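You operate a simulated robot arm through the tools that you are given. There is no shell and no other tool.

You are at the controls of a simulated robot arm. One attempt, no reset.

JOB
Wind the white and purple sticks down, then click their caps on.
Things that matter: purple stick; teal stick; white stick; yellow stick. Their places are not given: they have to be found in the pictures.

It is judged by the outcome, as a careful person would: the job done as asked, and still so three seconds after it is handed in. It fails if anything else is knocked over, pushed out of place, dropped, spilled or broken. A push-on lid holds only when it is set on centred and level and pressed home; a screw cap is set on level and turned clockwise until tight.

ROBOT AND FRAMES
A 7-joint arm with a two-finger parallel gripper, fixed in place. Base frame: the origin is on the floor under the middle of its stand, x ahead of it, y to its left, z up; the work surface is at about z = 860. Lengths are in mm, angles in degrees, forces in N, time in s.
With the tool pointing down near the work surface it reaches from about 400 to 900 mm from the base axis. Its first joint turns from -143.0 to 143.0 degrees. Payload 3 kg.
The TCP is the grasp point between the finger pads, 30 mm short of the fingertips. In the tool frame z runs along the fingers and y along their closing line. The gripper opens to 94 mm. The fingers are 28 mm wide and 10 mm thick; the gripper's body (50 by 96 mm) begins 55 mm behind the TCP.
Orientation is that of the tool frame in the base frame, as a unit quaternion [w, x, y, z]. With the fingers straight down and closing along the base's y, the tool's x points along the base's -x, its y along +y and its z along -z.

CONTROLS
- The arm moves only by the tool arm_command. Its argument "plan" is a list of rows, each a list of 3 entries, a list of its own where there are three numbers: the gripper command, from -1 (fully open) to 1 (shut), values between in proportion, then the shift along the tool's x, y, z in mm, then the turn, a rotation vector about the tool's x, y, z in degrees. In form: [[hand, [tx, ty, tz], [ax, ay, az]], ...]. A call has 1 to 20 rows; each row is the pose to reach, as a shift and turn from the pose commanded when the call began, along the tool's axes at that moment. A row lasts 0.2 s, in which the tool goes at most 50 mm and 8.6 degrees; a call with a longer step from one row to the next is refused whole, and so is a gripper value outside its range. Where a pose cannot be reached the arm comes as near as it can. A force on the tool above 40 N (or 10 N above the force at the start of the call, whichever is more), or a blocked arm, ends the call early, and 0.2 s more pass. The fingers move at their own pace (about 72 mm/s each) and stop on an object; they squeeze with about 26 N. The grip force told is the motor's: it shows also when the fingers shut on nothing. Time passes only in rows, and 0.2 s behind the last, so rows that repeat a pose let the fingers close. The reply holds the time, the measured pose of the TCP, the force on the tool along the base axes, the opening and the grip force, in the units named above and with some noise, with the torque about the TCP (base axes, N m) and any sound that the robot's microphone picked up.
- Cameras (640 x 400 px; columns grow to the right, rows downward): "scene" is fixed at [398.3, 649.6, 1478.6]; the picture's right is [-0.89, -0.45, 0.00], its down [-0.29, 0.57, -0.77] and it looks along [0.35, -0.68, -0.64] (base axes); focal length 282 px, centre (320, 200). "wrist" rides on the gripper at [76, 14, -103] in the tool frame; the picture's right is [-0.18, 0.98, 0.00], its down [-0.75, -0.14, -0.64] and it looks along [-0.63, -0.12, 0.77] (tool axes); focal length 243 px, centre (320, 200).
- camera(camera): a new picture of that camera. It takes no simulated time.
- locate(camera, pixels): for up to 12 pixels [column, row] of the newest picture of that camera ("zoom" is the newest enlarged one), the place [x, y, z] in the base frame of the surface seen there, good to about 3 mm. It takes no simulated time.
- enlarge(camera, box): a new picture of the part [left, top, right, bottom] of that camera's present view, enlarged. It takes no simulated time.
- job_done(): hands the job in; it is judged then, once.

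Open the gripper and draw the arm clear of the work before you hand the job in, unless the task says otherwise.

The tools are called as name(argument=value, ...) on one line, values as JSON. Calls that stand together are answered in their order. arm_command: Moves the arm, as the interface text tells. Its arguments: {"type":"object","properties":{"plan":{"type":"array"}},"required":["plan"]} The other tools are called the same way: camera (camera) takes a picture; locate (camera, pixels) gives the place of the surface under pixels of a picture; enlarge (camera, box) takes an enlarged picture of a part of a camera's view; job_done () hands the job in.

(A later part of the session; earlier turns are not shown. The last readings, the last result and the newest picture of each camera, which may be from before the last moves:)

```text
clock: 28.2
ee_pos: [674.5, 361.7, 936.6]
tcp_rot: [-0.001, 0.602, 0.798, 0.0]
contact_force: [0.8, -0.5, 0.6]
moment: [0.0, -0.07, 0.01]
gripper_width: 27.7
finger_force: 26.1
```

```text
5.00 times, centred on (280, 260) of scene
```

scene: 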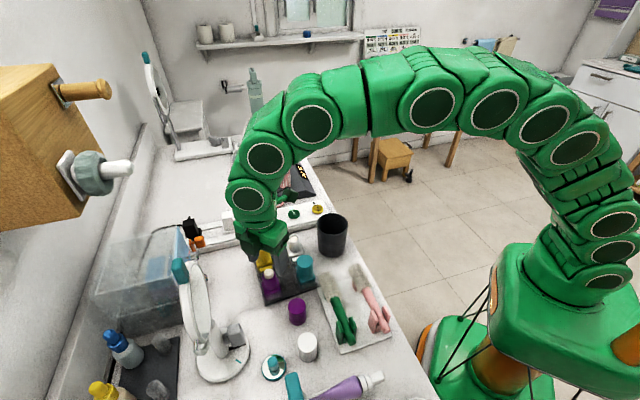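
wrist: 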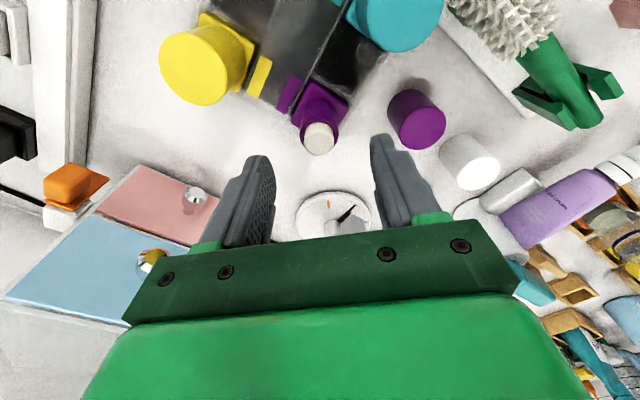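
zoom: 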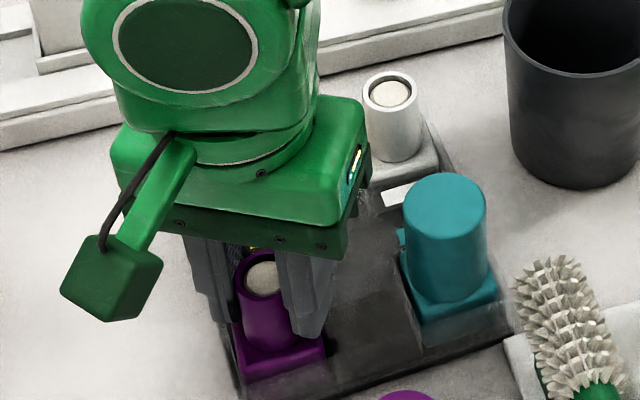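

The bullet didn't sink further in the last 20°, but the torque reading is unclear. I open, rotate back 70° around the collar (fingers stay within 42 mm of the axis, neighbours are ≥60 mm away), and regrip for a confirming turn.

arm_command(plan=[[0.4, [0, 0, 0], [0, 0, 0]], [0, [0, 0, 0], [0, 0, 0]], [-0.15, [0, 0, 0], [0, 0, 0]], [-0.15, [0, 0, 0], [0, 0, -8]], [-0.15, [0, 0, 0], [0, 0, -16]], [-0.15, [0, 0, 0], [0, 0, -24]], [-0.15, [0, 0, 0], [0, 0, -32]], [-0.15, [0, 0, 0], [0, 0, -40]], [-0.15, [0, 0, 0], [0, 0, -48]], [-0.15, [0, 0, 0], [0, 0, -56]], [-0.15, [0, 0, 0], [0, 0, -64]], [-0.15, [0, 0, 0], [0, 0, -70]], [-0.15, [0, 0, 0], [0, 0, -70]], [0.3, [0, 0, 0], [0, 0, -70]], [1, [0, 0, 0], [0, 0, -70]], [1, [0, 0, 0], [0, 0, -70]], [1, [0, 0, 0], [0, 0, -70]]])

enlarge(camera="wrist", box=[256, 110, 384, 220])

```text
clock: 31.8
ee_pos: [675.2, 361.0, 936.9]
tcp_rot: [0.0, 0.034, 0.999, 0.0]
contact_force: [1.3, 3.7, 0.2]
moment: [0.18, -0.03, 0.03]
gripper_width: 27.5
finger_force: 26.0
```

```text
3.64 times, centred on (320, 165) of wrist
```

zoom: 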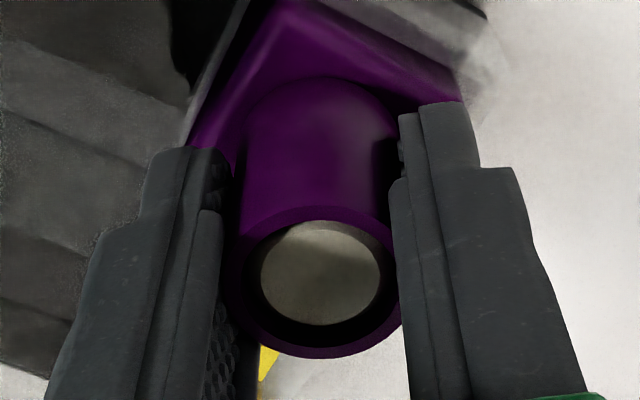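

Regripped. Now a further clockwise turn of 24° with the reading watched for the stop torque.

arm_command(plan=[[1, [0, 0, 0], [0, 0, 8]], [1, [0, 0, 0], [0, 0, 16]], [1, [0, 0, 0], [0, 0, 24]]])

enlarge(camera="wrist", box=[256, 110, 384, 220])

```text
clock: 32.6
ee_pos: [675.6, 361.5, 937.2]
tcp_rot: [-0.001, 0.243, 0.97, 0.0]
contact_force: [-0.8, 0.6, -0.5]
moment: [0.2, 0.03, 0.16]
gripper_width: 27.6
finger_force: 26.0
```

```text
3.64 times, centred on (320, 165) of wrist
```

zoom: 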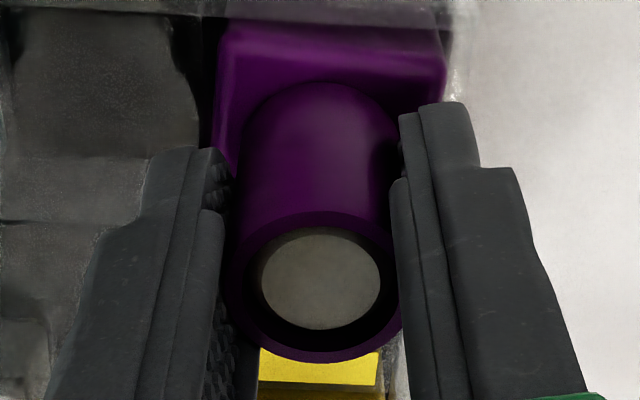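

Torque now 0.16 N·m and the bullet's depth relative to the rim is unchanged. One last 16° push to be certain it is at the stop.

arm_command(plan=[[1, [0, 0, 0], [0, 0, 8]], [1, [0, 0, 0], [0, 0, 16]], [1, [0, 0, 0], [0, 0, 16]]])

enlarge(camera="wrist", box=[256, 110, 384, 220])

```text
clock: 33.4
ee_pos: [674.8, 361.5, 936.3]
tcp_rot: [0.0, 0.375, 0.927, 0.0]
contact_force: [2.8, 5.9, 1.2]
moment: [0.0, 0.04, 0.19]
gripper_width: 27.7
finger_force: 26.1
```

```text
3.64 times, centred on (320, 165) of wrist
```

zoom: 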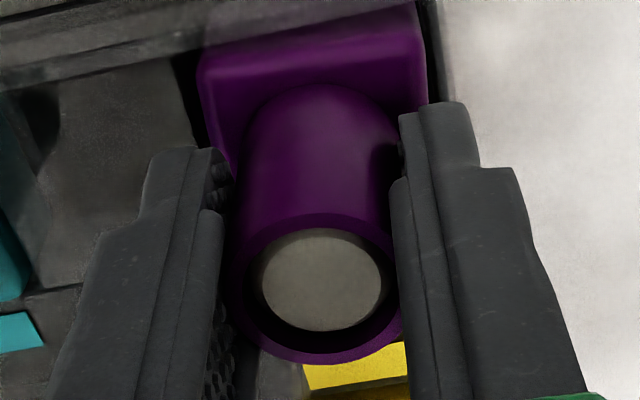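

Torque 0.19 with no movement: the purple bullet is fully wound down. I release, lift to z≈1046, and turn back to 0° while moving above the purple cap (≈587, 381).

arm_command(plan=[[0.4, [0, 0, 0], [0, 0, 0]], [0, [0, 0, 0], [0, 0, 0]], [-0.28, [0, 0, 0], [0, 0, 0]], [-0.28, [0, 0, -20], [0, 0, 0]], [-0.28, [0, 0, -50], [0, 0, 0]], [-0.28, [0, 0, -90], [0, 0, 0]], [-0.28, [0, 0, -100], [0, 0, -4]], [-0.4, [12, -8, -100], [0, 0, -11]], [-0.4, [27, -16, -100], [0, 0, -19]], [-0.4, [42, -26, -100], [0, 0, -27]], [-0.4, [58, -36, -100], [0, 0, -35]], [-0.4, [77, -46.8, -100], [0, 0, -43]], [-0.4, [77, -46.8, -70], [0, 0, -44]], [-0.4, [77, -46.8, -40], [0, 0, -44]], [-0.4, [77, -46.8, -40], [0, 0, -44]]])

camera(camera="wrist")

camera(camera="scene")

```text
clock: 36.6
ee_pos: [588.0, 382.2, 975.5]
tcp_rot: [-0.001, -0.001, 1.0, 0.0]
contact_force: [-0.4, -0.5, -0.8]
moment: [0.02, 0.03, 0.0]
gripper_width: 66.0
finger_force: 0.1
```

```text
taken
```

wrist: 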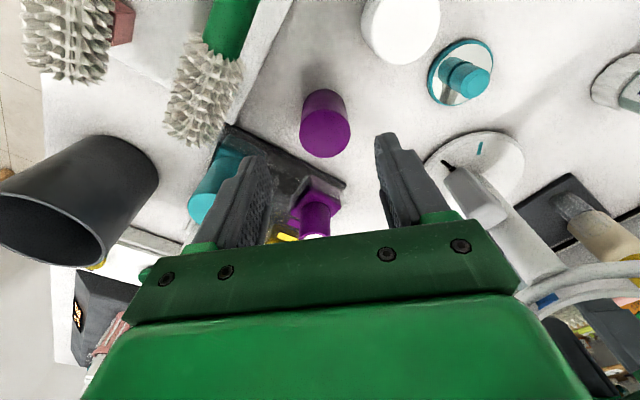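

```text
taken
```

scene: 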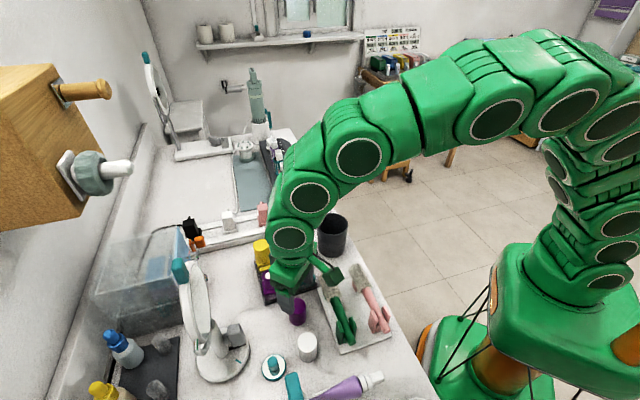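

The purple cap's top disc is near (325, 134). I zoom in to measure its centre and size.

enlarge(camera="wrist", box=[280, 80, 376, 164])

locate(camera="zoom", pixels=[[300, 250], [180, 225], [425, 250], [305, 160], [300, 350], [300, 60]])

```text
4.76 times, centred on (328, 122) of wrist
```

zoom: 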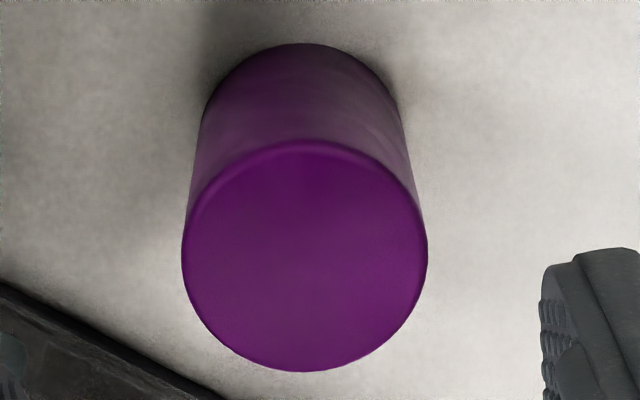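

```text
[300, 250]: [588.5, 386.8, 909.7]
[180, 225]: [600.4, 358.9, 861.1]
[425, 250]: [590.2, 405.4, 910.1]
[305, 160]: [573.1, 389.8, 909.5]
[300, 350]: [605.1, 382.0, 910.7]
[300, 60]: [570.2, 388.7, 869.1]
```

The cap is 38 mm wide, its centre 3.5 mm to the +y side: (588.6, 385.6). I shift (−0.6, +3.4), descend to TCP z≈897 (tips 867, 14 mm below the cap's top for the TCP) and close.

arm_command(plan=[[-0.4, [-0.6, 3.4, 20], [0, 0, 0]], [-0.4, [-0.6, 3.4, 45], [0, 0, 0]], [-0.4, [-0.6, 3.4, 65], [0, 0, 0]], [-0.4, [-0.6, 3.4, 78], [0, 0, 0]], [-0.4, [-0.6, 3.4, 78], [0, 0, 0]]])

camera(camera="wrist")

enlarge(camera="scene", box=[230, 240, 370, 340])

```text
clock: 37.8
ee_pos: [586.5, 385.9, 899.2]
tcp_rot: [0.0, -0.001, 1.0, -0.001]
contact_force: [-0.5, -0.1, 0.5]
moment: [-0.02, 0.01, 0.0]
gripper_width: 65.8
finger_force: 0.1
```

```text
taken
```

wrist: 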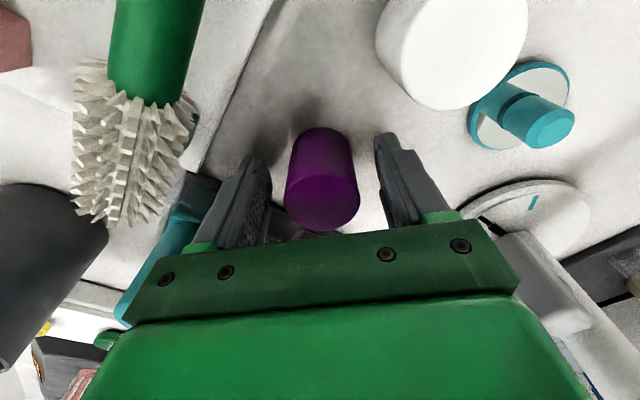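

```text
4.00 times, centred on (300, 290) of scene
```

zoom: 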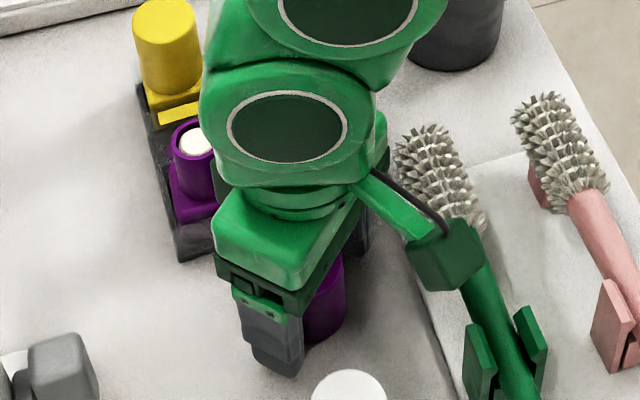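

The cap is between the fingers (left pad 268, right pad 385, cap at 322). I close on it.

arm_command(plan=[[0, [0, 0, 0], [0, 0, 0]], [0.3, [0, 0, 0], [0, 0, 0]], [1, [0, 0, 0], [0, 0, 0]], [1, [0, 0, 0], [0, 0, 0]], [1, [0, 0, 0], [0, 0, 0]]])

enlarge(camera="wrist", box=[256, 120, 384, 240])

```text
clock: 39.0
ee_pos: [588.0, 385.5, 899.2]
tcp_rot: [-0.001, 0.0, 1.0, 0.0]
contact_force: [0.7, -0.5, 2.1]
moment: [-0.04, 0.01, 0.05]
gripper_width: 38.0
finger_force: 25.5
```

```text
3.33 times, centred on (320, 180) of wrist
```

zoom: 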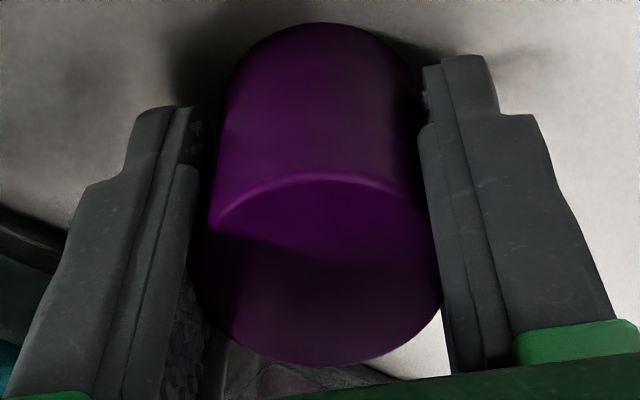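

Gripped at 38.0 mm. To centre the cap in both directions I open slightly, rotate −90° around it, and grip again (clear of the tray by >10 mm and of the other cap).

arm_command(plan=[[0, [0, 0, 0], [0, 0, 0]], [-0.1, [0, 0, 0], [0, 0, 0]], [-0.1, [0, 0, 0], [0, 0, -8]], [-0.1, [0, 0, 0], [0, 0, -16]], [-0.1, [0, 0, 0], [0, 0, -24]], [-0.1, [0, 0, 0], [0, 0, -32]], [-0.1, [0, 0, 0], [0, 0, -40]], [-0.1, [0, 0, 0], [0, 0, -48]], [-0.1, [0, 0, 0], [0, 0, -56]], [-0.1, [0, 0, 0], [0, 0, -64]], [-0.1, [0, 0, 0], [0, 0, -72]], [-0.1, [0, 0, 0], [0, 0, -80]], [-0.1, [0, 0, 0], [0, 0, -88]], [-0.1, [0, 0, 0], [0, 0, -90]], [-0.1, [0, 0, 0], [0, 0, -90]], [0.15, [0, 0, 0], [0, 0, -90]], [1, [0, 0, 0], [0, 0, -90]], [1, [0, 0, 0], [0, 0, -90]], [1, [0, 0, 0], [0, 0, -90]]])

enlarge(camera="wrist", box=[256, 120, 384, 240])

enlarge(camera="scene", box=[230, 240, 370, 340])

```text
clock: 43.0
ee_pos: [588.2, 384.2, 899.1]
tcp_rot: [0.0, 0.707, -0.707, -0.001]
contact_force: [0.1, 1.1, 1.2]
moment: [0.02, 0.02, 0.01]
gripper_width: 37.6
finger_force: 26.1
```

```text
3.33 times, centred on (320, 180) of wrist
```

zoom: 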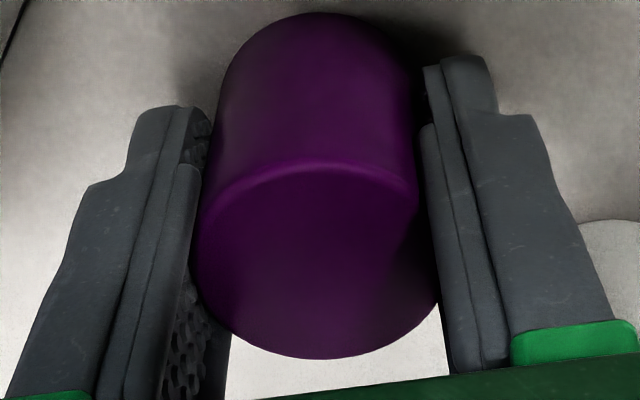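

```text
4.00 times, centred on (300, 290) of scene
```

zoom: 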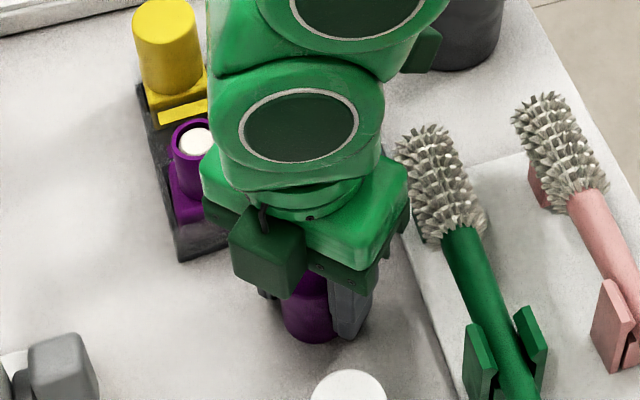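

The cap is now centred (edge rows 168/228 vs 169/228 expected). I lift it straight up 112 mm and carry it above the purple stick at (674.4, 361.5).

arm_command(plan=[[1, [0, 0, -15], [0, 0, 0]], [1, [0, 0, -45], [0, 0, 0]], [1, [0, 0, -80], [0, 0, 0]], [1, [0, 0, -112], [0, 0, 0]], [1, [5, -20, -112], [0, 0, 0]], [1, [12, -45, -112], [0, 0, 0]], [1, [18, -70, -112], [0, 0, 0]], [1, [22, -83, -112], [0, 0, 0]], [1, [23.2, -87.3, -112], [0, 0, 0]], [1, [23.2, -87.3, -112], [0, 0, 0]], [1, [23.2, -87.3, -112], [0, 0, 0]]])

camera(camera="wrist")

enlarge(camera="scene", box=[230, 200, 340, 300])

```text
clock: 45.4
ee_pos: [674.9, 362.4, 1009.7]
tcp_rot: [0.0, 0.708, -0.707, 0.0]
contact_force: [-0.2, 0.4, 0.0]
moment: [-0.01, 0.05, 0.01]
gripper_width: 37.7
finger_force: 26.0
```

```text
taken
```

wrist: 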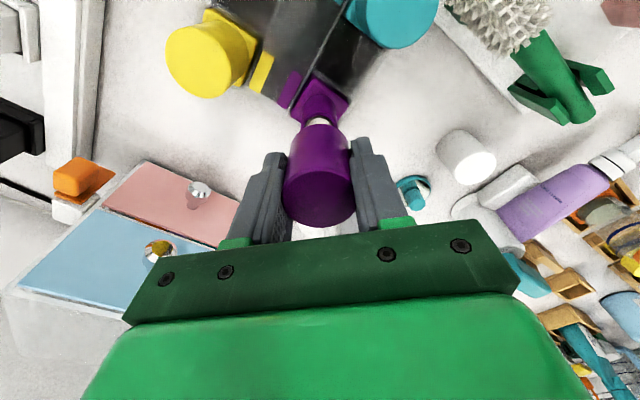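

```text
4.00 times, centred on (285, 250) of scene
```

zoom: 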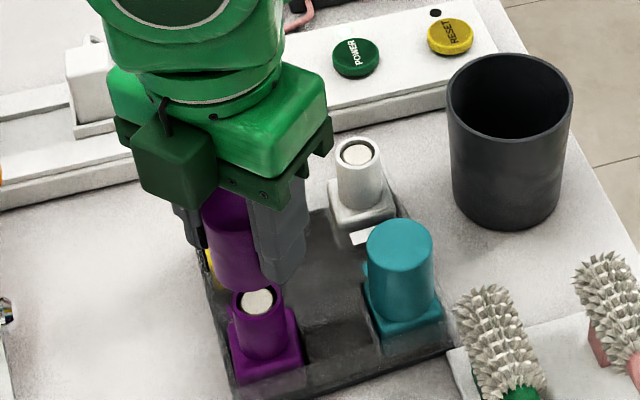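

The cap hangs over the purple stick. I zoom the wrist view to check the lateral alignment of the collar to the cap.

enlarge(camera="wrist", box=[270, 70, 370, 160])

```text
4.44 times, centred on (320, 115) of wrist
```

zoom: 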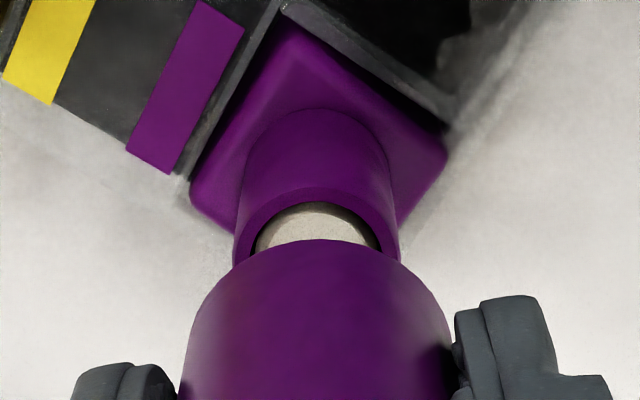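

Collar centre is within 0.5 mm of the cap axis; I correct −0.4 mm in tool y and descend slowly to TCP z≈972, where the cap mouth should have passed the collar rim (≈5 mm engaged), watching the force.

arm_command(plan=[[1, [0, -0.4, 10], [0, 0, 0]], [1, [0, -0.4, 20], [0, 0, 0]], [1, [0, -0.4, 26], [0, 0, 0]], [1, [0, -0.4, 30], [0, 0, 0]], [1, [0, -0.4, 34], [0, 0, 0]], [1, [0, -0.4, 38], [0, 0, 0]], [1, [0, -0.4, 38], [0, 0, 0]]])

enlarge(camera="scene", box=[240, 225, 320, 300])

enlarge(camera="wrist", box=[270, 70, 370, 160])

```text
clock: 47.0
ee_pos: [675.2, 362.0, 971.8]
tcp_rot: [0.0, 0.707, -0.707, 0.0]
contact_force: [0.0, -0.3, -0.6]
moment: [0.0, 0.03, 0.0]
gripper_width: 37.6
finger_force: 26.2
```

```text
5.33 times, centred on (280, 262) of scene
```

zoom: 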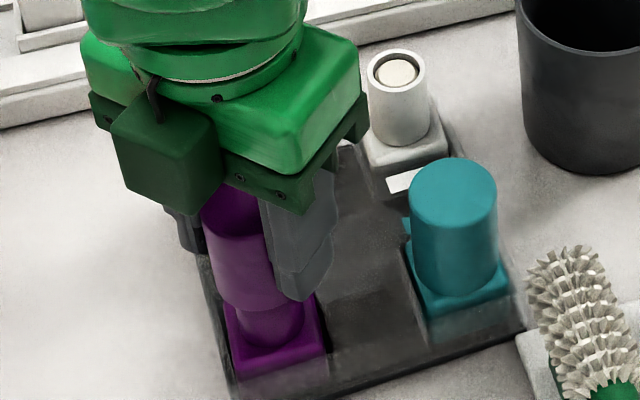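

```text
4.44 times, centred on (320, 115) of wrist
```

zoom: 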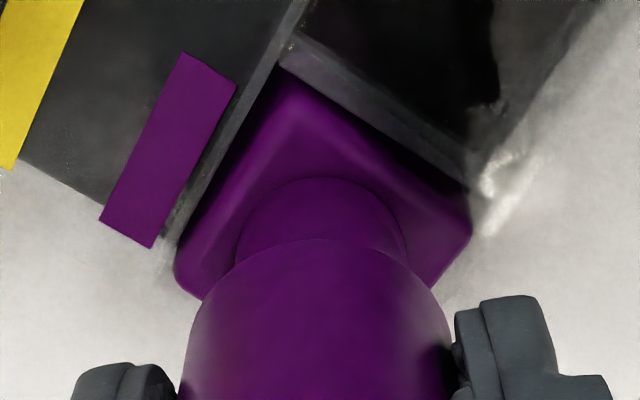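

No contact force, and the cap mouth is visibly over the collar. I keep lowering to TCP z≈942 (cap bottom ≈904).

arm_command(plan=[[1, [0, 0, 5], [0, 0, 0]], [1, [0, 0, 10], [0, 0, 0]], [1, [0, 0, 15], [0, 0, 0]], [1, [0, 0, 20], [0, 0, 0]], [1, [0, 0, 25], [0, 0, 0]], [1, [0, 0, 30], [0, 0, 0]], [1, [0, 0, 30], [0, 0, 0]]])

enlarge(camera="scene", box=[240, 225, 320, 300])

```text
clock: 48.6
ee_pos: [676.1, 362.1, 942.3]
tcp_rot: [0.0, -0.707, 0.707, 0.0]
contact_force: [-1.1, -0.4, 0.0]
moment: [-0.03, 0.0, 0.01]
gripper_width: 37.5
finger_force: 25.6
```

```text
5.33 times, centred on (280, 262) of scene
```

zoom: 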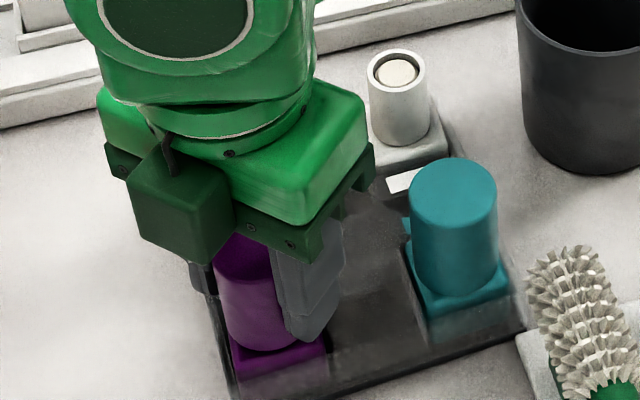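

Cap is nearly seated, no force yet. Now I press down in 1 mm steps and listen for the click.

arm_command(plan=[[1, [0, 0, 2], [0, 0, 0]], [1, [0, 0, 4], [0, 0, 0]], [1, [0, 0, 5], [0, 0, 0]], [1, [0, 0, 6], [0, 0, 0]], [1, [0, 0, 7], [0, 0, 0]], [1, [0, 0, 8], [0, 0, 0]], [1, [0, 0, 9], [0, 0, 0]], [1, [0, 0, 10], [0, 0, 0]]])

enlarge(camera="scene", box=[240, 225, 320, 300])

```text
clock: 50.4
ee_pos: [675.3, 362.6, 935.1]
tcp_rot: [-0.002, 0.707, -0.707, 0.0]
contact_force: [-3.4, 1.5, 31.3]
moment: [0.11, 0.27, 0.03]
gripper_width: 37.6
finger_force: 25.9
heard: snap
```

```text
5.33 times, centred on (280, 262) of scene
```

zoom: 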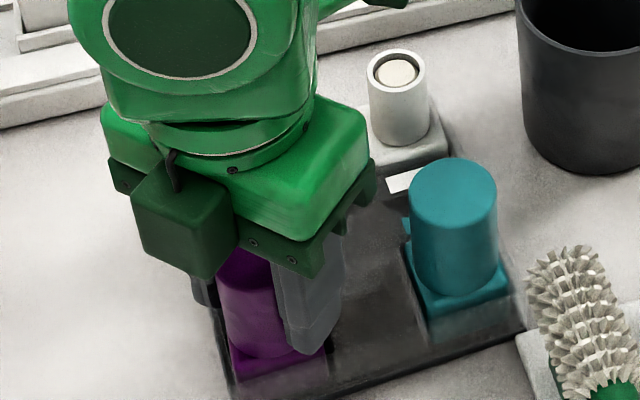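

A snap was heard with 31 N of pressing force at z≈935. I ease the push (3 mm up in command), then open the fingers and rise.

arm_command(plan=[[1, [0, 0, -2], [0, 0, 0]], [1, [0, 0, -3], [0, 0, 0]], [0.2, [0, 0, -3], [0, 0, 0]], [-0.1, [0, 0, -3], [0, 0, 0]], [-0.28, [0, 0, -3], [0, 0, 0]], [-0.28, [0, 0, -3], [0, 0, 0]], [-0.28, [0, 0, -20], [0, 0, 0]], [-0.28, [0, 0, -45], [0, 0, 0]], [-0.28, [0, 0, -80], [0, 0, 0]], [-0.28, [0, 0, -110], [0, 0, 0]], [-0.28, [0, 0, -110], [0, 0, 0]]])

camera(camera="wrist")

enlarge(camera="scene", box=[240, 225, 320, 300])

```text
clock: 52.8
ee_pos: [675.8, 362.2, 1042.3]
tcp_rot: [0.0, 0.707, -0.707, 0.0]
contact_force: [0.5, 0.4, -0.5]
moment: [-0.01, 0.01, -0.03]
gripper_width: 60.0
finger_force: 0.0
heard: snap
```

```text
taken
```

wrist: 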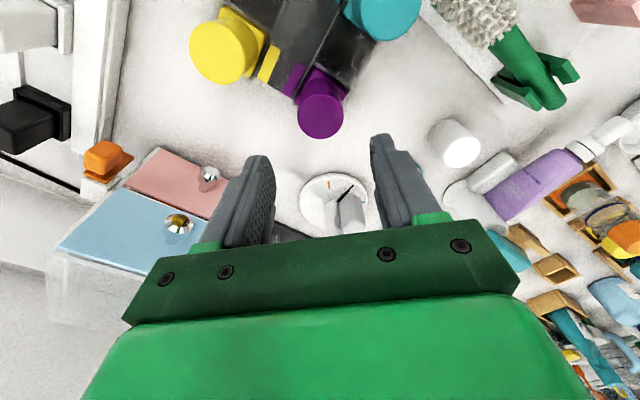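

```text
5.33 times, centred on (280, 262) of scene
```

zoom: 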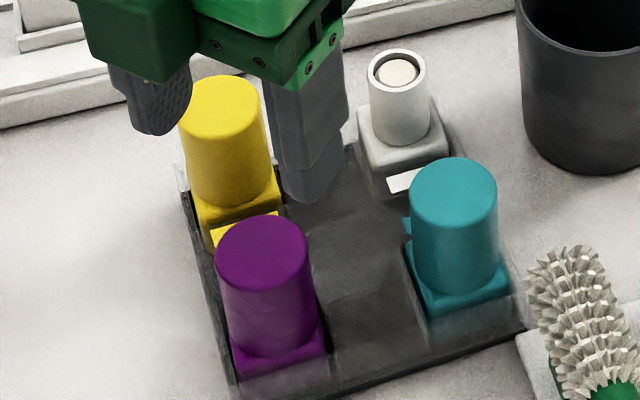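

A second "snap" was heard during the release, so I must check whether the cap is really home. I measure the purple top height against the yellow and teal caps and look at the seam.

enlarge(camera="scene", box=[265, 255, 315, 295])

locate(camera="scene", pixels=[[269, 270], [304, 258], [262, 246], [269, 268], [304, 260], [271, 273]])

enlarge(camera="wrist", box=[270, 50, 370, 150])

```text
10.00 times, centred on (290, 275) of scene
```

zoom: 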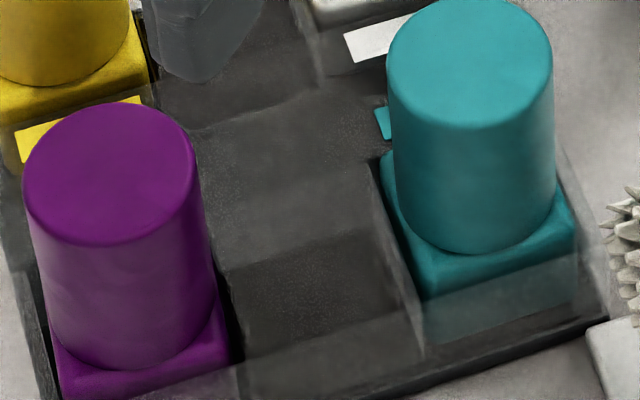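

```text
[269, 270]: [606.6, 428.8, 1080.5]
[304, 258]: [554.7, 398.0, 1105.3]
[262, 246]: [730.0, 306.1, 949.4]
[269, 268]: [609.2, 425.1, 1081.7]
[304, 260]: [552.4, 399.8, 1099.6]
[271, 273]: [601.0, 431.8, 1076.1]
```

```text
4.00 times, centred on (320, 100) of wrist
```

zoom: 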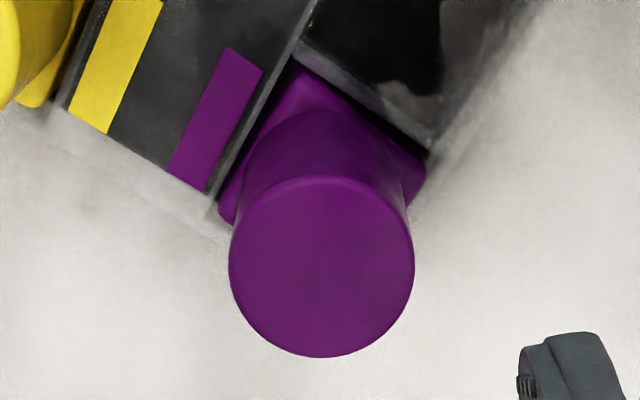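

The scene locate used an older picture; I take a fresh zoom and measure the tops properly.

enlarge(camera="scene", box=[245, 235, 315, 295])

locate(camera="zoom", pixels=[[240, 250], [225, 235], [260, 270], [475, 175], [455, 160], [495, 200], [180, 60], [255, 300], [265, 380], [480, 240]])

```text
6.67 times, centred on (280, 265) of scene
```

zoom: 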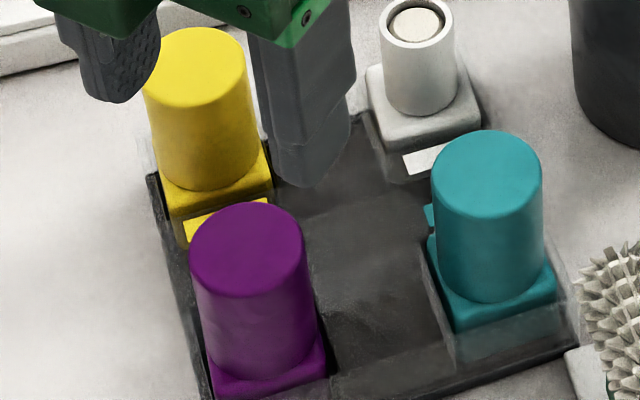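

```text
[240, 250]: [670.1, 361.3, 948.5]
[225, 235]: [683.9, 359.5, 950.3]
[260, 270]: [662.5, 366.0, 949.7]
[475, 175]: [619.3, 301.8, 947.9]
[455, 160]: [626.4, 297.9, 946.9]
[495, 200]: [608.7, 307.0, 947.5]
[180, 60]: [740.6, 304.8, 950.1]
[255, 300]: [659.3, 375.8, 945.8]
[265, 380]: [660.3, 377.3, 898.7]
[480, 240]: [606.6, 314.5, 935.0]
```

Purple top reads 949.5 vs teal 947.5 and yellow 950.1 – not conclusive. I'll close the fingers and press the cap's top centre straight down; another snap would tell whether it was off.

arm_command(plan=[[1, [0, 0, 0], [0, 0, 0]], [1, [0, 0, 10], [0, 0, 0]], [1, [0, 0, 25], [0, 0, 0]], [1, [0, 0, 40], [0, 0, 0]], [1, [0, 0, 52], [0, 0, 0]], [1, [0, 0, 58], [0, 0, 0]], [1, [0, 0, 60], [0, 0, 0]], [1, [0, 0, 60], [0, 0, 0]]])

enlarge(camera="scene", box=[240, 225, 320, 300])

```text
clock: 54.6
ee_pos: [674.9, 360.8, 981.0]
tcp_rot: [0.0, 0.707, -0.707, 0.0]
contact_force: [-0.7, -0.1, 0.2]
moment: [0.04, -0.02, -0.02]
gripper_width: 0.2
finger_force: 26.1
```

```text
5.33 times, centred on (280, 262) of scene
```

zoom: 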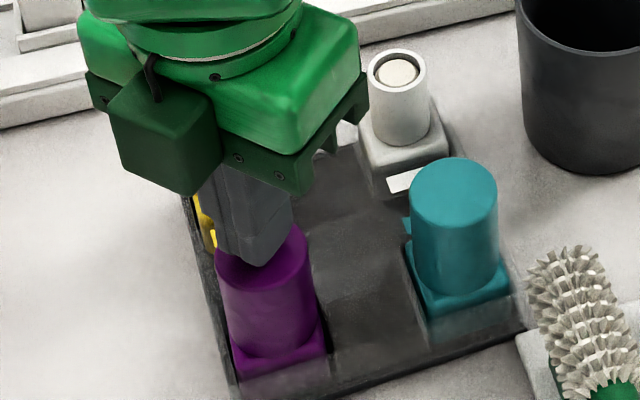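

The closed fingertips hover just above the purple cap's centre (cmd z 982, no force). Now I press down in small steps.

arm_command(plan=[[1, [0, 0, 1], [0, 0, 0]], [1, [0, 0, 2], [0, 0, 0]], [1, [0, 0, 3], [0, 0, 0]], [1, [0, 0, 4], [0, 0, 0]], [1, [0, 0, 5], [0, 0, 0]]])

```text
clock: 55.8
ee_pos: [675.1, 361.8, 978.4]
tcp_rot: [-0.001, 0.708, -0.707, 0.001]
contact_force: [0.2, 0.5, 6.4]
moment: [-0.05, 0.01, -0.01]
gripper_width: 0.2
finger_force: 26.2
```

Contact: 6.4 N at cmd 977. I push on in 1 mm steps to about 35 N.

arm_command(plan=[[1, [0, 0, 1], [0, 0, 0]], [1, [0, 0, 2], [0, 0, 0]], [1, [0, 0, 2.5], [0, 0, 0]], [1, [0, 0, 3], [0, 0, 0]]])

```text
clock: 56.8
ee_pos: [675.8, 362.4, 977.5]
tcp_rot: [-0.003, 0.708, -0.707, 0.0]
contact_force: [-3.2, -1.3, 12.4]
moment: [-0.11, 0.1, -0.02]
gripper_width: 0.2
finger_force: 26.3
stopped in row 4: the force on the tool passed its limit at 42 N (the readings are from after the stop); the commanded pose is now the measured one
```

42 N on top gave no travel (<0.5 mm) and no new snap, so the purple cap is already home at ≈947.5. I lift away and take fresh pictures to plan for the white cap.

arm_command(plan=[[1, [0, 0, -5], [0, 0, 0]], [1, [0, 0, -25], [0, 0, 0]], [-0.4, [0, 0, -60], [0, 0, 0]], [-0.4, [0, 0, -90], [0, 0, 0]], [-0.4, [0, 0, -90], [0, 0, 0]]])

camera(camera="scene")

enlarge(camera="scene", box=[240, 300, 400, 400])

locate(camera="scene", pixels=[[268, 272], [307, 341], [293, 378], [289, 376], [298, 392], [275, 362], [272, 358], [232, 330], [335, 388], [378, 378], [360, 385], [340, 335]])

```text
clock: 58.0
ee_pos: [674.7, 361.7, 1065.8]
tcp_rot: [0.002, -0.707, 0.707, -0.001]
contact_force: [0.9, 0.7, 0.1]
moment: [0.02, 0.02, 0.01]
gripper_width: 65.9
finger_force: 0.0
```

```text
taken
```

scene: 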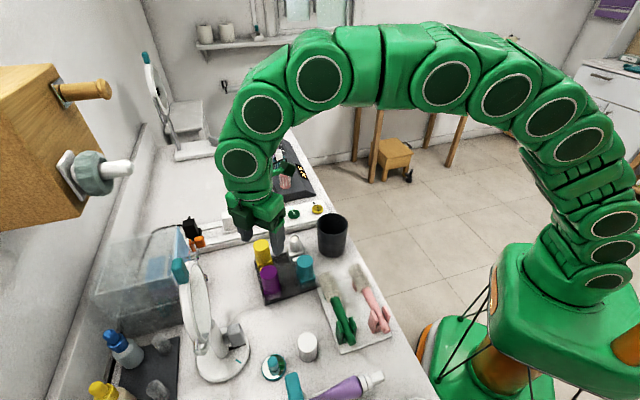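

```text
4.00 times, centred on (320, 350) of scene
```

zoom: 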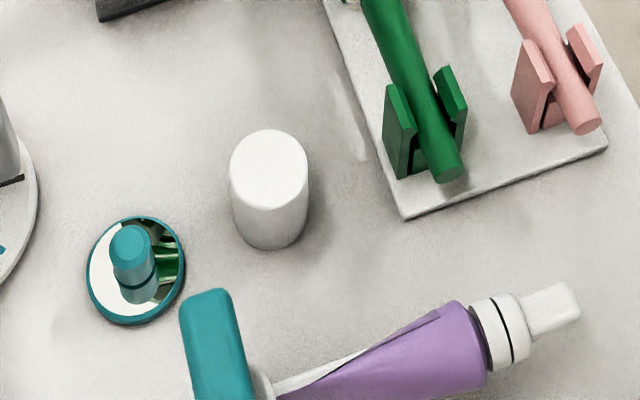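

```text
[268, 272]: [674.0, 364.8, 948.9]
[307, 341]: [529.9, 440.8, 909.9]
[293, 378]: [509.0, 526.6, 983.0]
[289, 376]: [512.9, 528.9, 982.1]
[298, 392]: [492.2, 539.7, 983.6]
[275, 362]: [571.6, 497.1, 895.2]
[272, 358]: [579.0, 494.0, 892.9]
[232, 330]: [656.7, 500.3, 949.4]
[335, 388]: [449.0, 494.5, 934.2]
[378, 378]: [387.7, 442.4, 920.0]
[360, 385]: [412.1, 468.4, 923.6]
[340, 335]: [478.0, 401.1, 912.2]
```

Purple cap top reads 948.9, as expected. For the white cap at about (530, 441), I check the nearest edges of the teal upright (509, 527, 983) and the small teal brush.

locate(camera="zoom", pixels=[[215, 292], [190, 305], [235, 320], [245, 370], [182, 300], [228, 295], [240, 350], [150, 240], [180, 270], [268, 150], [235, 165], [300, 165]])

```text
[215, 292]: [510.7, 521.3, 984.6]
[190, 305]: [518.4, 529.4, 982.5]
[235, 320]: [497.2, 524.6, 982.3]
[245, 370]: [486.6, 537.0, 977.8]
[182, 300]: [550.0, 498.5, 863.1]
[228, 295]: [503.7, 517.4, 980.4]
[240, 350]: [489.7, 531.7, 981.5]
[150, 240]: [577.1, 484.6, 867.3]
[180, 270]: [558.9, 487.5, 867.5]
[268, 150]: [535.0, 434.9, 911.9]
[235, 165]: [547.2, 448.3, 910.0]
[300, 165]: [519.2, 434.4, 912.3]
```

Clearances are ≥28 mm. I move at height to above the white cap (≈532, 441) in the −90° orientation, then lower to z≈976 for a centring look.

arm_command(plan=[[-0.4, [-10, 20, 0], [0, 0, 0]], [-0.4, [-25, 45, 0], [0, 0, 0]], [-0.4, [-40, 75, 0], [0, 0, 0]], [-0.4, [-58, 105, 0], [0, 0, 0]], [-0.4, [-72, 130, 0], [0, 0, 0]], [-0.4, [-79, 143, 15], [0, 0, 0]], [-0.4, [-79, 143, 45], [0, 0, 0]], [-0.4, [-79, 143, 75], [0, 0, 0]], [-0.4, [-79, 143, 90], [0, 0, 0]], [-0.4, [-79, 143, 90], [0, 0, 0]]])

camera(camera="wrist")

enlarge(camera="wrist", box=[280, 80, 376, 164])

camera(camera="scene")

```text
clock: 60.2
ee_pos: [532.1, 441.8, 975.5]
tcp_rot: [-0.001, 0.707, -0.707, 0.0]
contact_force: [0.7, -1.0, -0.6]
moment: [0.01, 0.01, -0.01]
gripper_width: 65.7
finger_force: 0.1
```

```text
taken
```

wrist: 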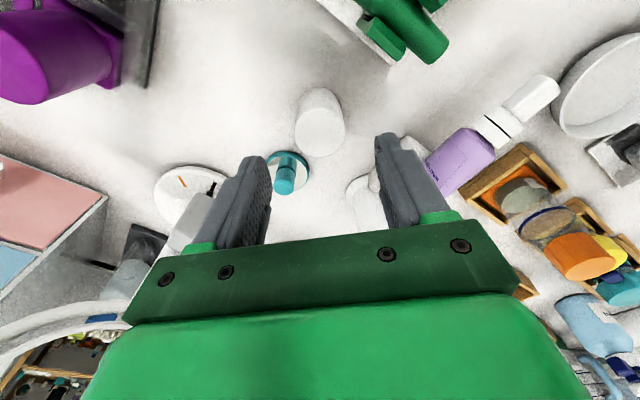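

```text
4.76 times, centred on (328, 122) of wrist
```

zoom: 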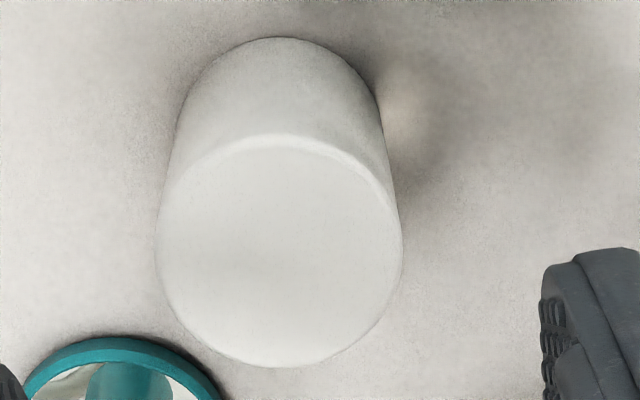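

```text
taken
```

scene: 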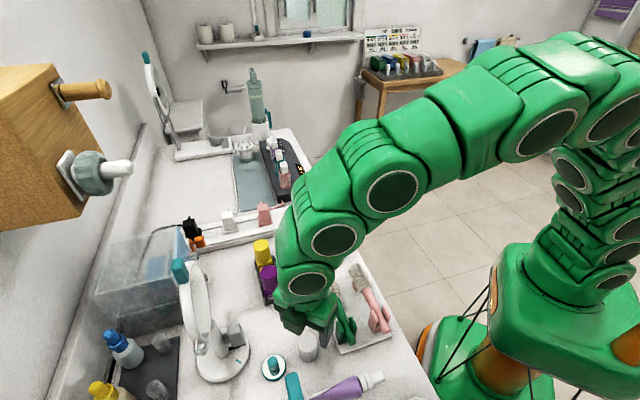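

The white cap's disc is centred (col 319.4, rows 108–157 vs 108.6–156.3 expected). I shift −0.4 in tool y, descend 77.5 mm and close.

arm_command(plan=[[-0.4, [0, -0.4, 20], [0, 0, 0]], [-0.4, [0, -0.4, 45], [0, 0, 0]], [-0.4, [0, -0.4, 65], [0, 0, 0]], [-0.4, [0, -0.4, 77.5], [0, 0, 0]], [-0.4, [0, -0.4, 77.5], [0, 0, 0]], [0, [0, -0.4, 77.5], [0, 0, 0]], [0.3, [0, -0.4, 77.5], [0, 0, 0]], [1, [0, -0.4, 77.5], [0, 0, 0]], [1, [0, -0.4, 77.5], [0, 0, 0]], [1, [0, -0.4, 77.5], [0, 0, 0]]])

enlarge(camera="wrist", box=[256, 120, 384, 240])

enlarge(camera="scene", box=[250, 280, 390, 390])

```text
clock: 62.4
ee_pos: [533.7, 440.9, 898.1]
tcp_rot: [-0.002, 0.708, -0.707, 0.001]
contact_force: [0.0, 0.1, -0.4]
moment: [-0.01, 0.02, -0.02]
gripper_width: 38.0
finger_force: 25.9
```

```text
3.33 times, centred on (320, 180) of wrist
```

zoom: 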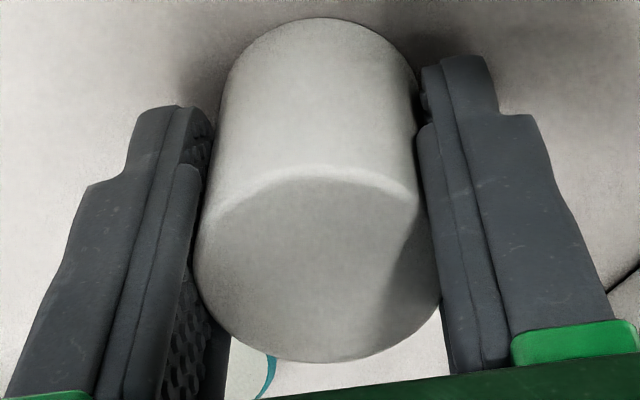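

```text
3.64 times, centred on (320, 335) of scene
```

zoom: 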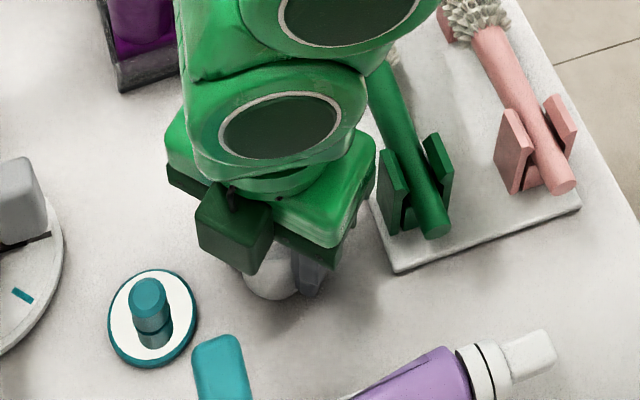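

Gripped at 38.0 mm. As before I regrip after a +90° turn (to 0°) to centre it in both directions; opening only 52 mm keeps ≥10 mm from the teal brush base.

arm_command(plan=[[0, [0, 0, 0], [0, 0, 0]], [-0.1, [0, 0, 0], [0, 0, 0]], [-0.1, [0, 0, 0], [0, 0, 8]], [-0.1, [0, 0, 0], [0, 0, 16]], [-0.1, [0, 0, 0], [0, 0, 24]], [-0.1, [0, 0, 0], [0, 0, 32]], [-0.1, [0, 0, 0], [0, 0, 40]], [-0.1, [0, 0, 0], [0, 0, 48]], [-0.1, [0, 0, 0], [0, 0, 56]], [-0.1, [0, 0, 0], [0, 0, 64]], [-0.1, [0, 0, 0], [0, 0, 72]], [-0.1, [0, 0, 0], [0, 0, 80]], [-0.1, [0, 0, 0], [0, 0, 88]], [-0.1, [0, 0, 0], [0, 0, 90]], [-0.1, [0, 0, 0], [0, 0, 90]], [0.15, [0, 0, 0], [0, 0, 90]], [1, [0, 0, 0], [0, 0, 90]], [1, [0, 0, 0], [0, 0, 90]], [1, [0, 0, 0], [0, 0, 90]]])

enlarge(camera="wrist", box=[256, 120, 384, 240])

enlarge(camera="scene", box=[250, 280, 390, 390])

```text
clock: 66.4
ee_pos: [534.5, 440.6, 897.9]
tcp_rot: [0.001, 0.001, 1.0, 0.0]
contact_force: [-0.9, 0.2, 3.5]
moment: [-0.02, 0.01, -0.02]
gripper_width: 37.8
finger_force: 26.2
```

```text
3.33 times, centred on (320, 180) of wrist
```

zoom: 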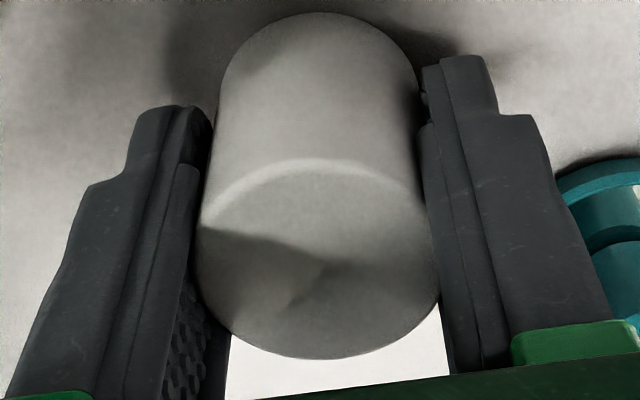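

```text
3.64 times, centred on (320, 335) of scene
```

zoom: 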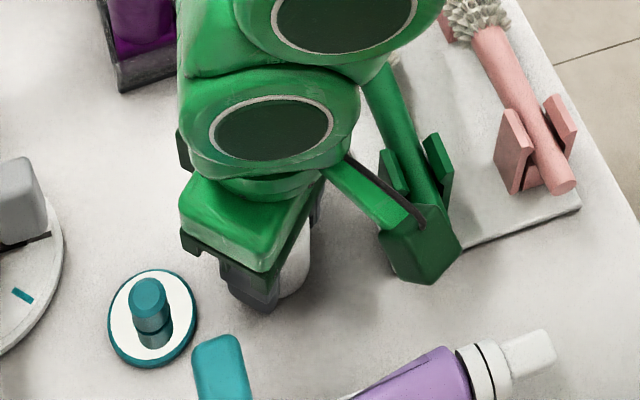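

Centred (rows 160–360). I lift 130 mm straight up and carry the cap at z≈1028 (cap bottom ≈990, above all tops at 949) to over the white stick.

arm_command(plan=[[1, [0, 0, -15], [0, 0, 0]], [1, [0, 0, -50], [0, 0, 0]], [1, [0, 0, -90], [0, 0, 0]], [1, [0, 0, -130], [0, 0, 0]], [1, [-10, -14, -130], [0, 0, 0]], [1, [-30, -41, -130], [0, 0, 0]], [1, [-52, -70, -130], [0, 0, 0]], [1, [-74, -100, -130], [0, 0, 0]], [1, [-96, -130, -130], [0, 0, 0]], [1, [-118, -160, -130], [0, 0, 0]], [1, [-136, -184, -130], [0, 0, 0]], [1, [-145, -197, -130], [0, 0, 0]], [1, [-148, -200.5, -130], [0, 0, 0]], [1, [-148, -200.5, -112], [0, 0, 0]], [1, [-148, -200.5, -112], [0, 0, 0]], [1, [-148, -200.5, -112], [0, 0, 0]]])

camera(camera="wrist")

enlarge(camera="wrist", box=[270, 70, 370, 160])

enlarge(camera="scene", box=[240, 200, 350, 300])

```text
clock: 69.8
ee_pos: [681.9, 240.6, 1010.3]
tcp_rot: [0.002, 0.0, 1.0, 0.001]
contact_force: [0.7, 0.0, 0.5]
moment: [-0.01, 0.05, 0.02]
gripper_width: 37.7
finger_force: 25.6
```

```text
taken
```

wrist: 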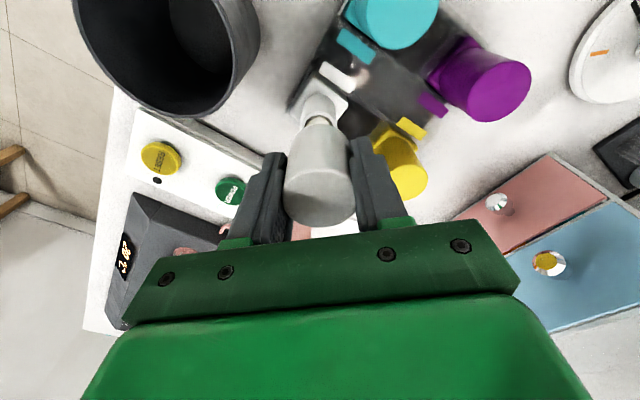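

```text
4.44 times, centred on (320, 115) of wrist
```

zoom: 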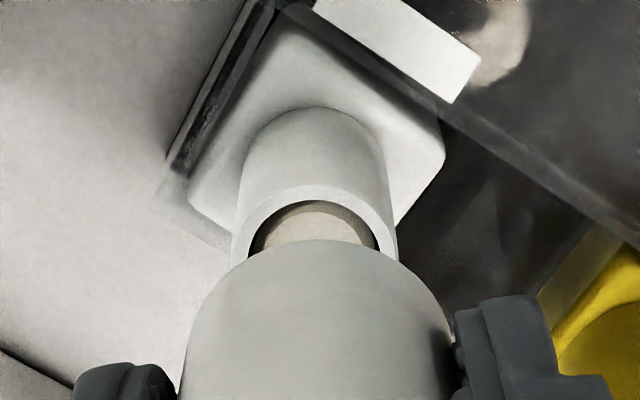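

```text
4.00 times, centred on (295, 250) of scene
```

zoom: 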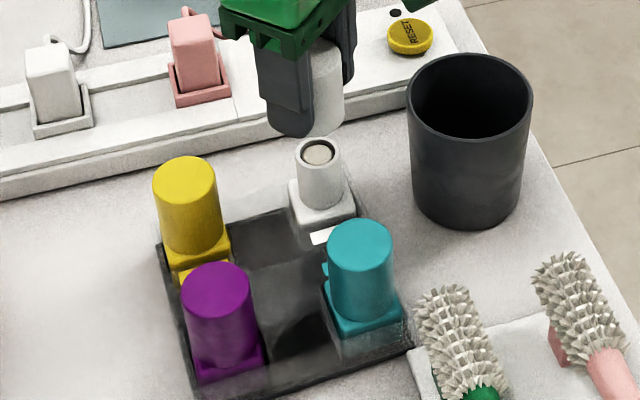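

At 0° the collar centre is ~0.5 mm to the −y side of the cap axis; I correct that and rotate to −90° in hover to check the x alignment likewise.

arm_command(plan=[[1, [0, -0.5, 0], [0, 0, -8]], [1, [0, -0.5, 0], [0, 0, -16]], [1, [0, -0.5, 0], [0, 0, -24]], [1, [0, -0.5, 0], [0, 0, -32]], [1, [0, -0.5, 0], [0, 0, -40]], [1, [0, -0.5, 0], [0, 0, -48]], [1, [0, -0.5, 0], [0, 0, -56]], [1, [0, -0.5, 0], [0, 0, -64]], [1, [0, -0.5, 0], [0, 0, -72]], [1, [0, -0.5, 0], [0, 0, -80]], [1, [0, -0.5, 0], [0, 0, -88]], [1, [0, -0.5, 0], [0, 0, -90]], [1, [0, -0.5, 0], [0, 0, -90]], [1, [0, -0.5, 0], [0, 0, -90]]])

enlarge(camera="wrist", box=[270, 70, 370, 160])

enlarge(camera="scene", box=[240, 200, 350, 300])

```text
clock: 72.8
ee_pos: [681.8, 240.3, 1011.4]
tcp_rot: [-0.003, 0.707, -0.707, 0.001]
contact_force: [0.9, 0.4, 0.3]
moment: [0.0, -0.03, 0.0]
gripper_width: 37.7
finger_force: 26.1
```

```text
4.44 times, centred on (320, 115) of wrist
```

zoom: 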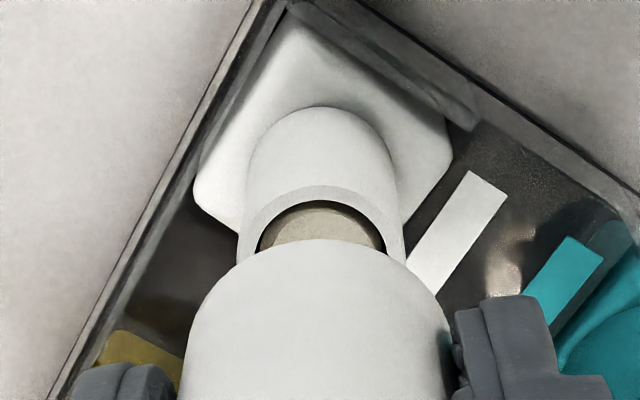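

```text
4.00 times, centred on (295, 250) of scene
```

zoom: 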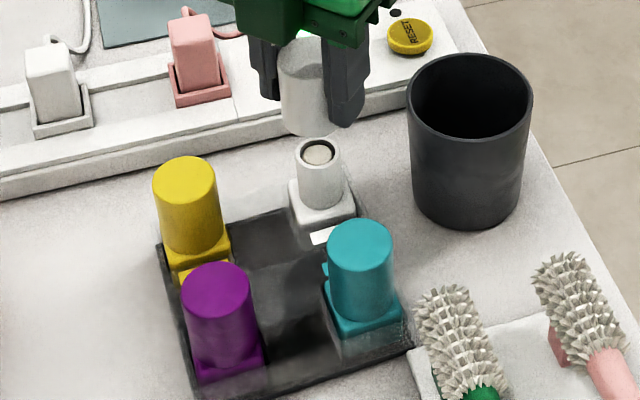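

At −90° the collar centre is ~0.5 mm to the tool +y side; I shift +0.5 and descend 38 mm, watching force.

arm_command(plan=[[1, [0, 0.5, 10], [0, 0, 0]], [1, [0, 0.5, 20], [0, 0, 0]], [1, [0, 0.5, 26], [0, 0, 0]], [1, [0, 0.5, 30], [0, 0, 0]], [1, [0, 0.5, 34], [0, 0, 0]], [1, [0, 0.5, 38], [0, 0, 0]], [1, [0, 0.5, 38], [0, 0, 0]]])

enlarge(camera="scene", box=[260, 210, 340, 285])

enlarge(camera="wrist", box=[270, 70, 370, 160])

```text
clock: 74.4
ee_pos: [680.6, 240.2, 973.8]
tcp_rot: [0.002, -0.707, 0.707, -0.001]
contact_force: [0.2, 0.4, -0.1]
moment: [0.01, -0.02, -0.03]
gripper_width: 37.7
finger_force: 25.9
```

```text
5.33 times, centred on (300, 248) of scene
```

zoom: 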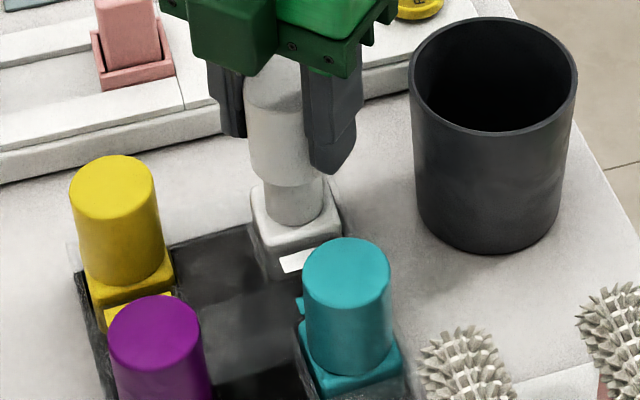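

```text
4.44 times, centred on (320, 115) of wrist
```

zoom: 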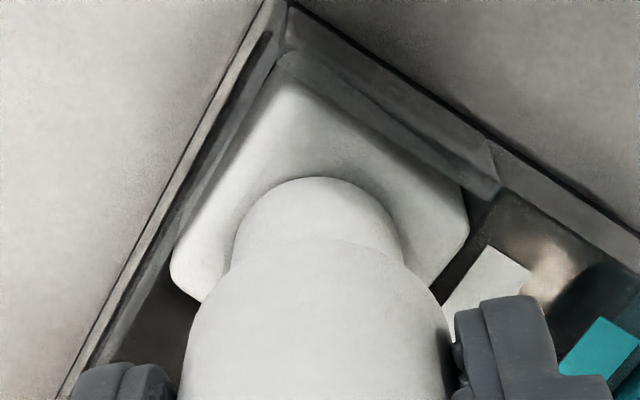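

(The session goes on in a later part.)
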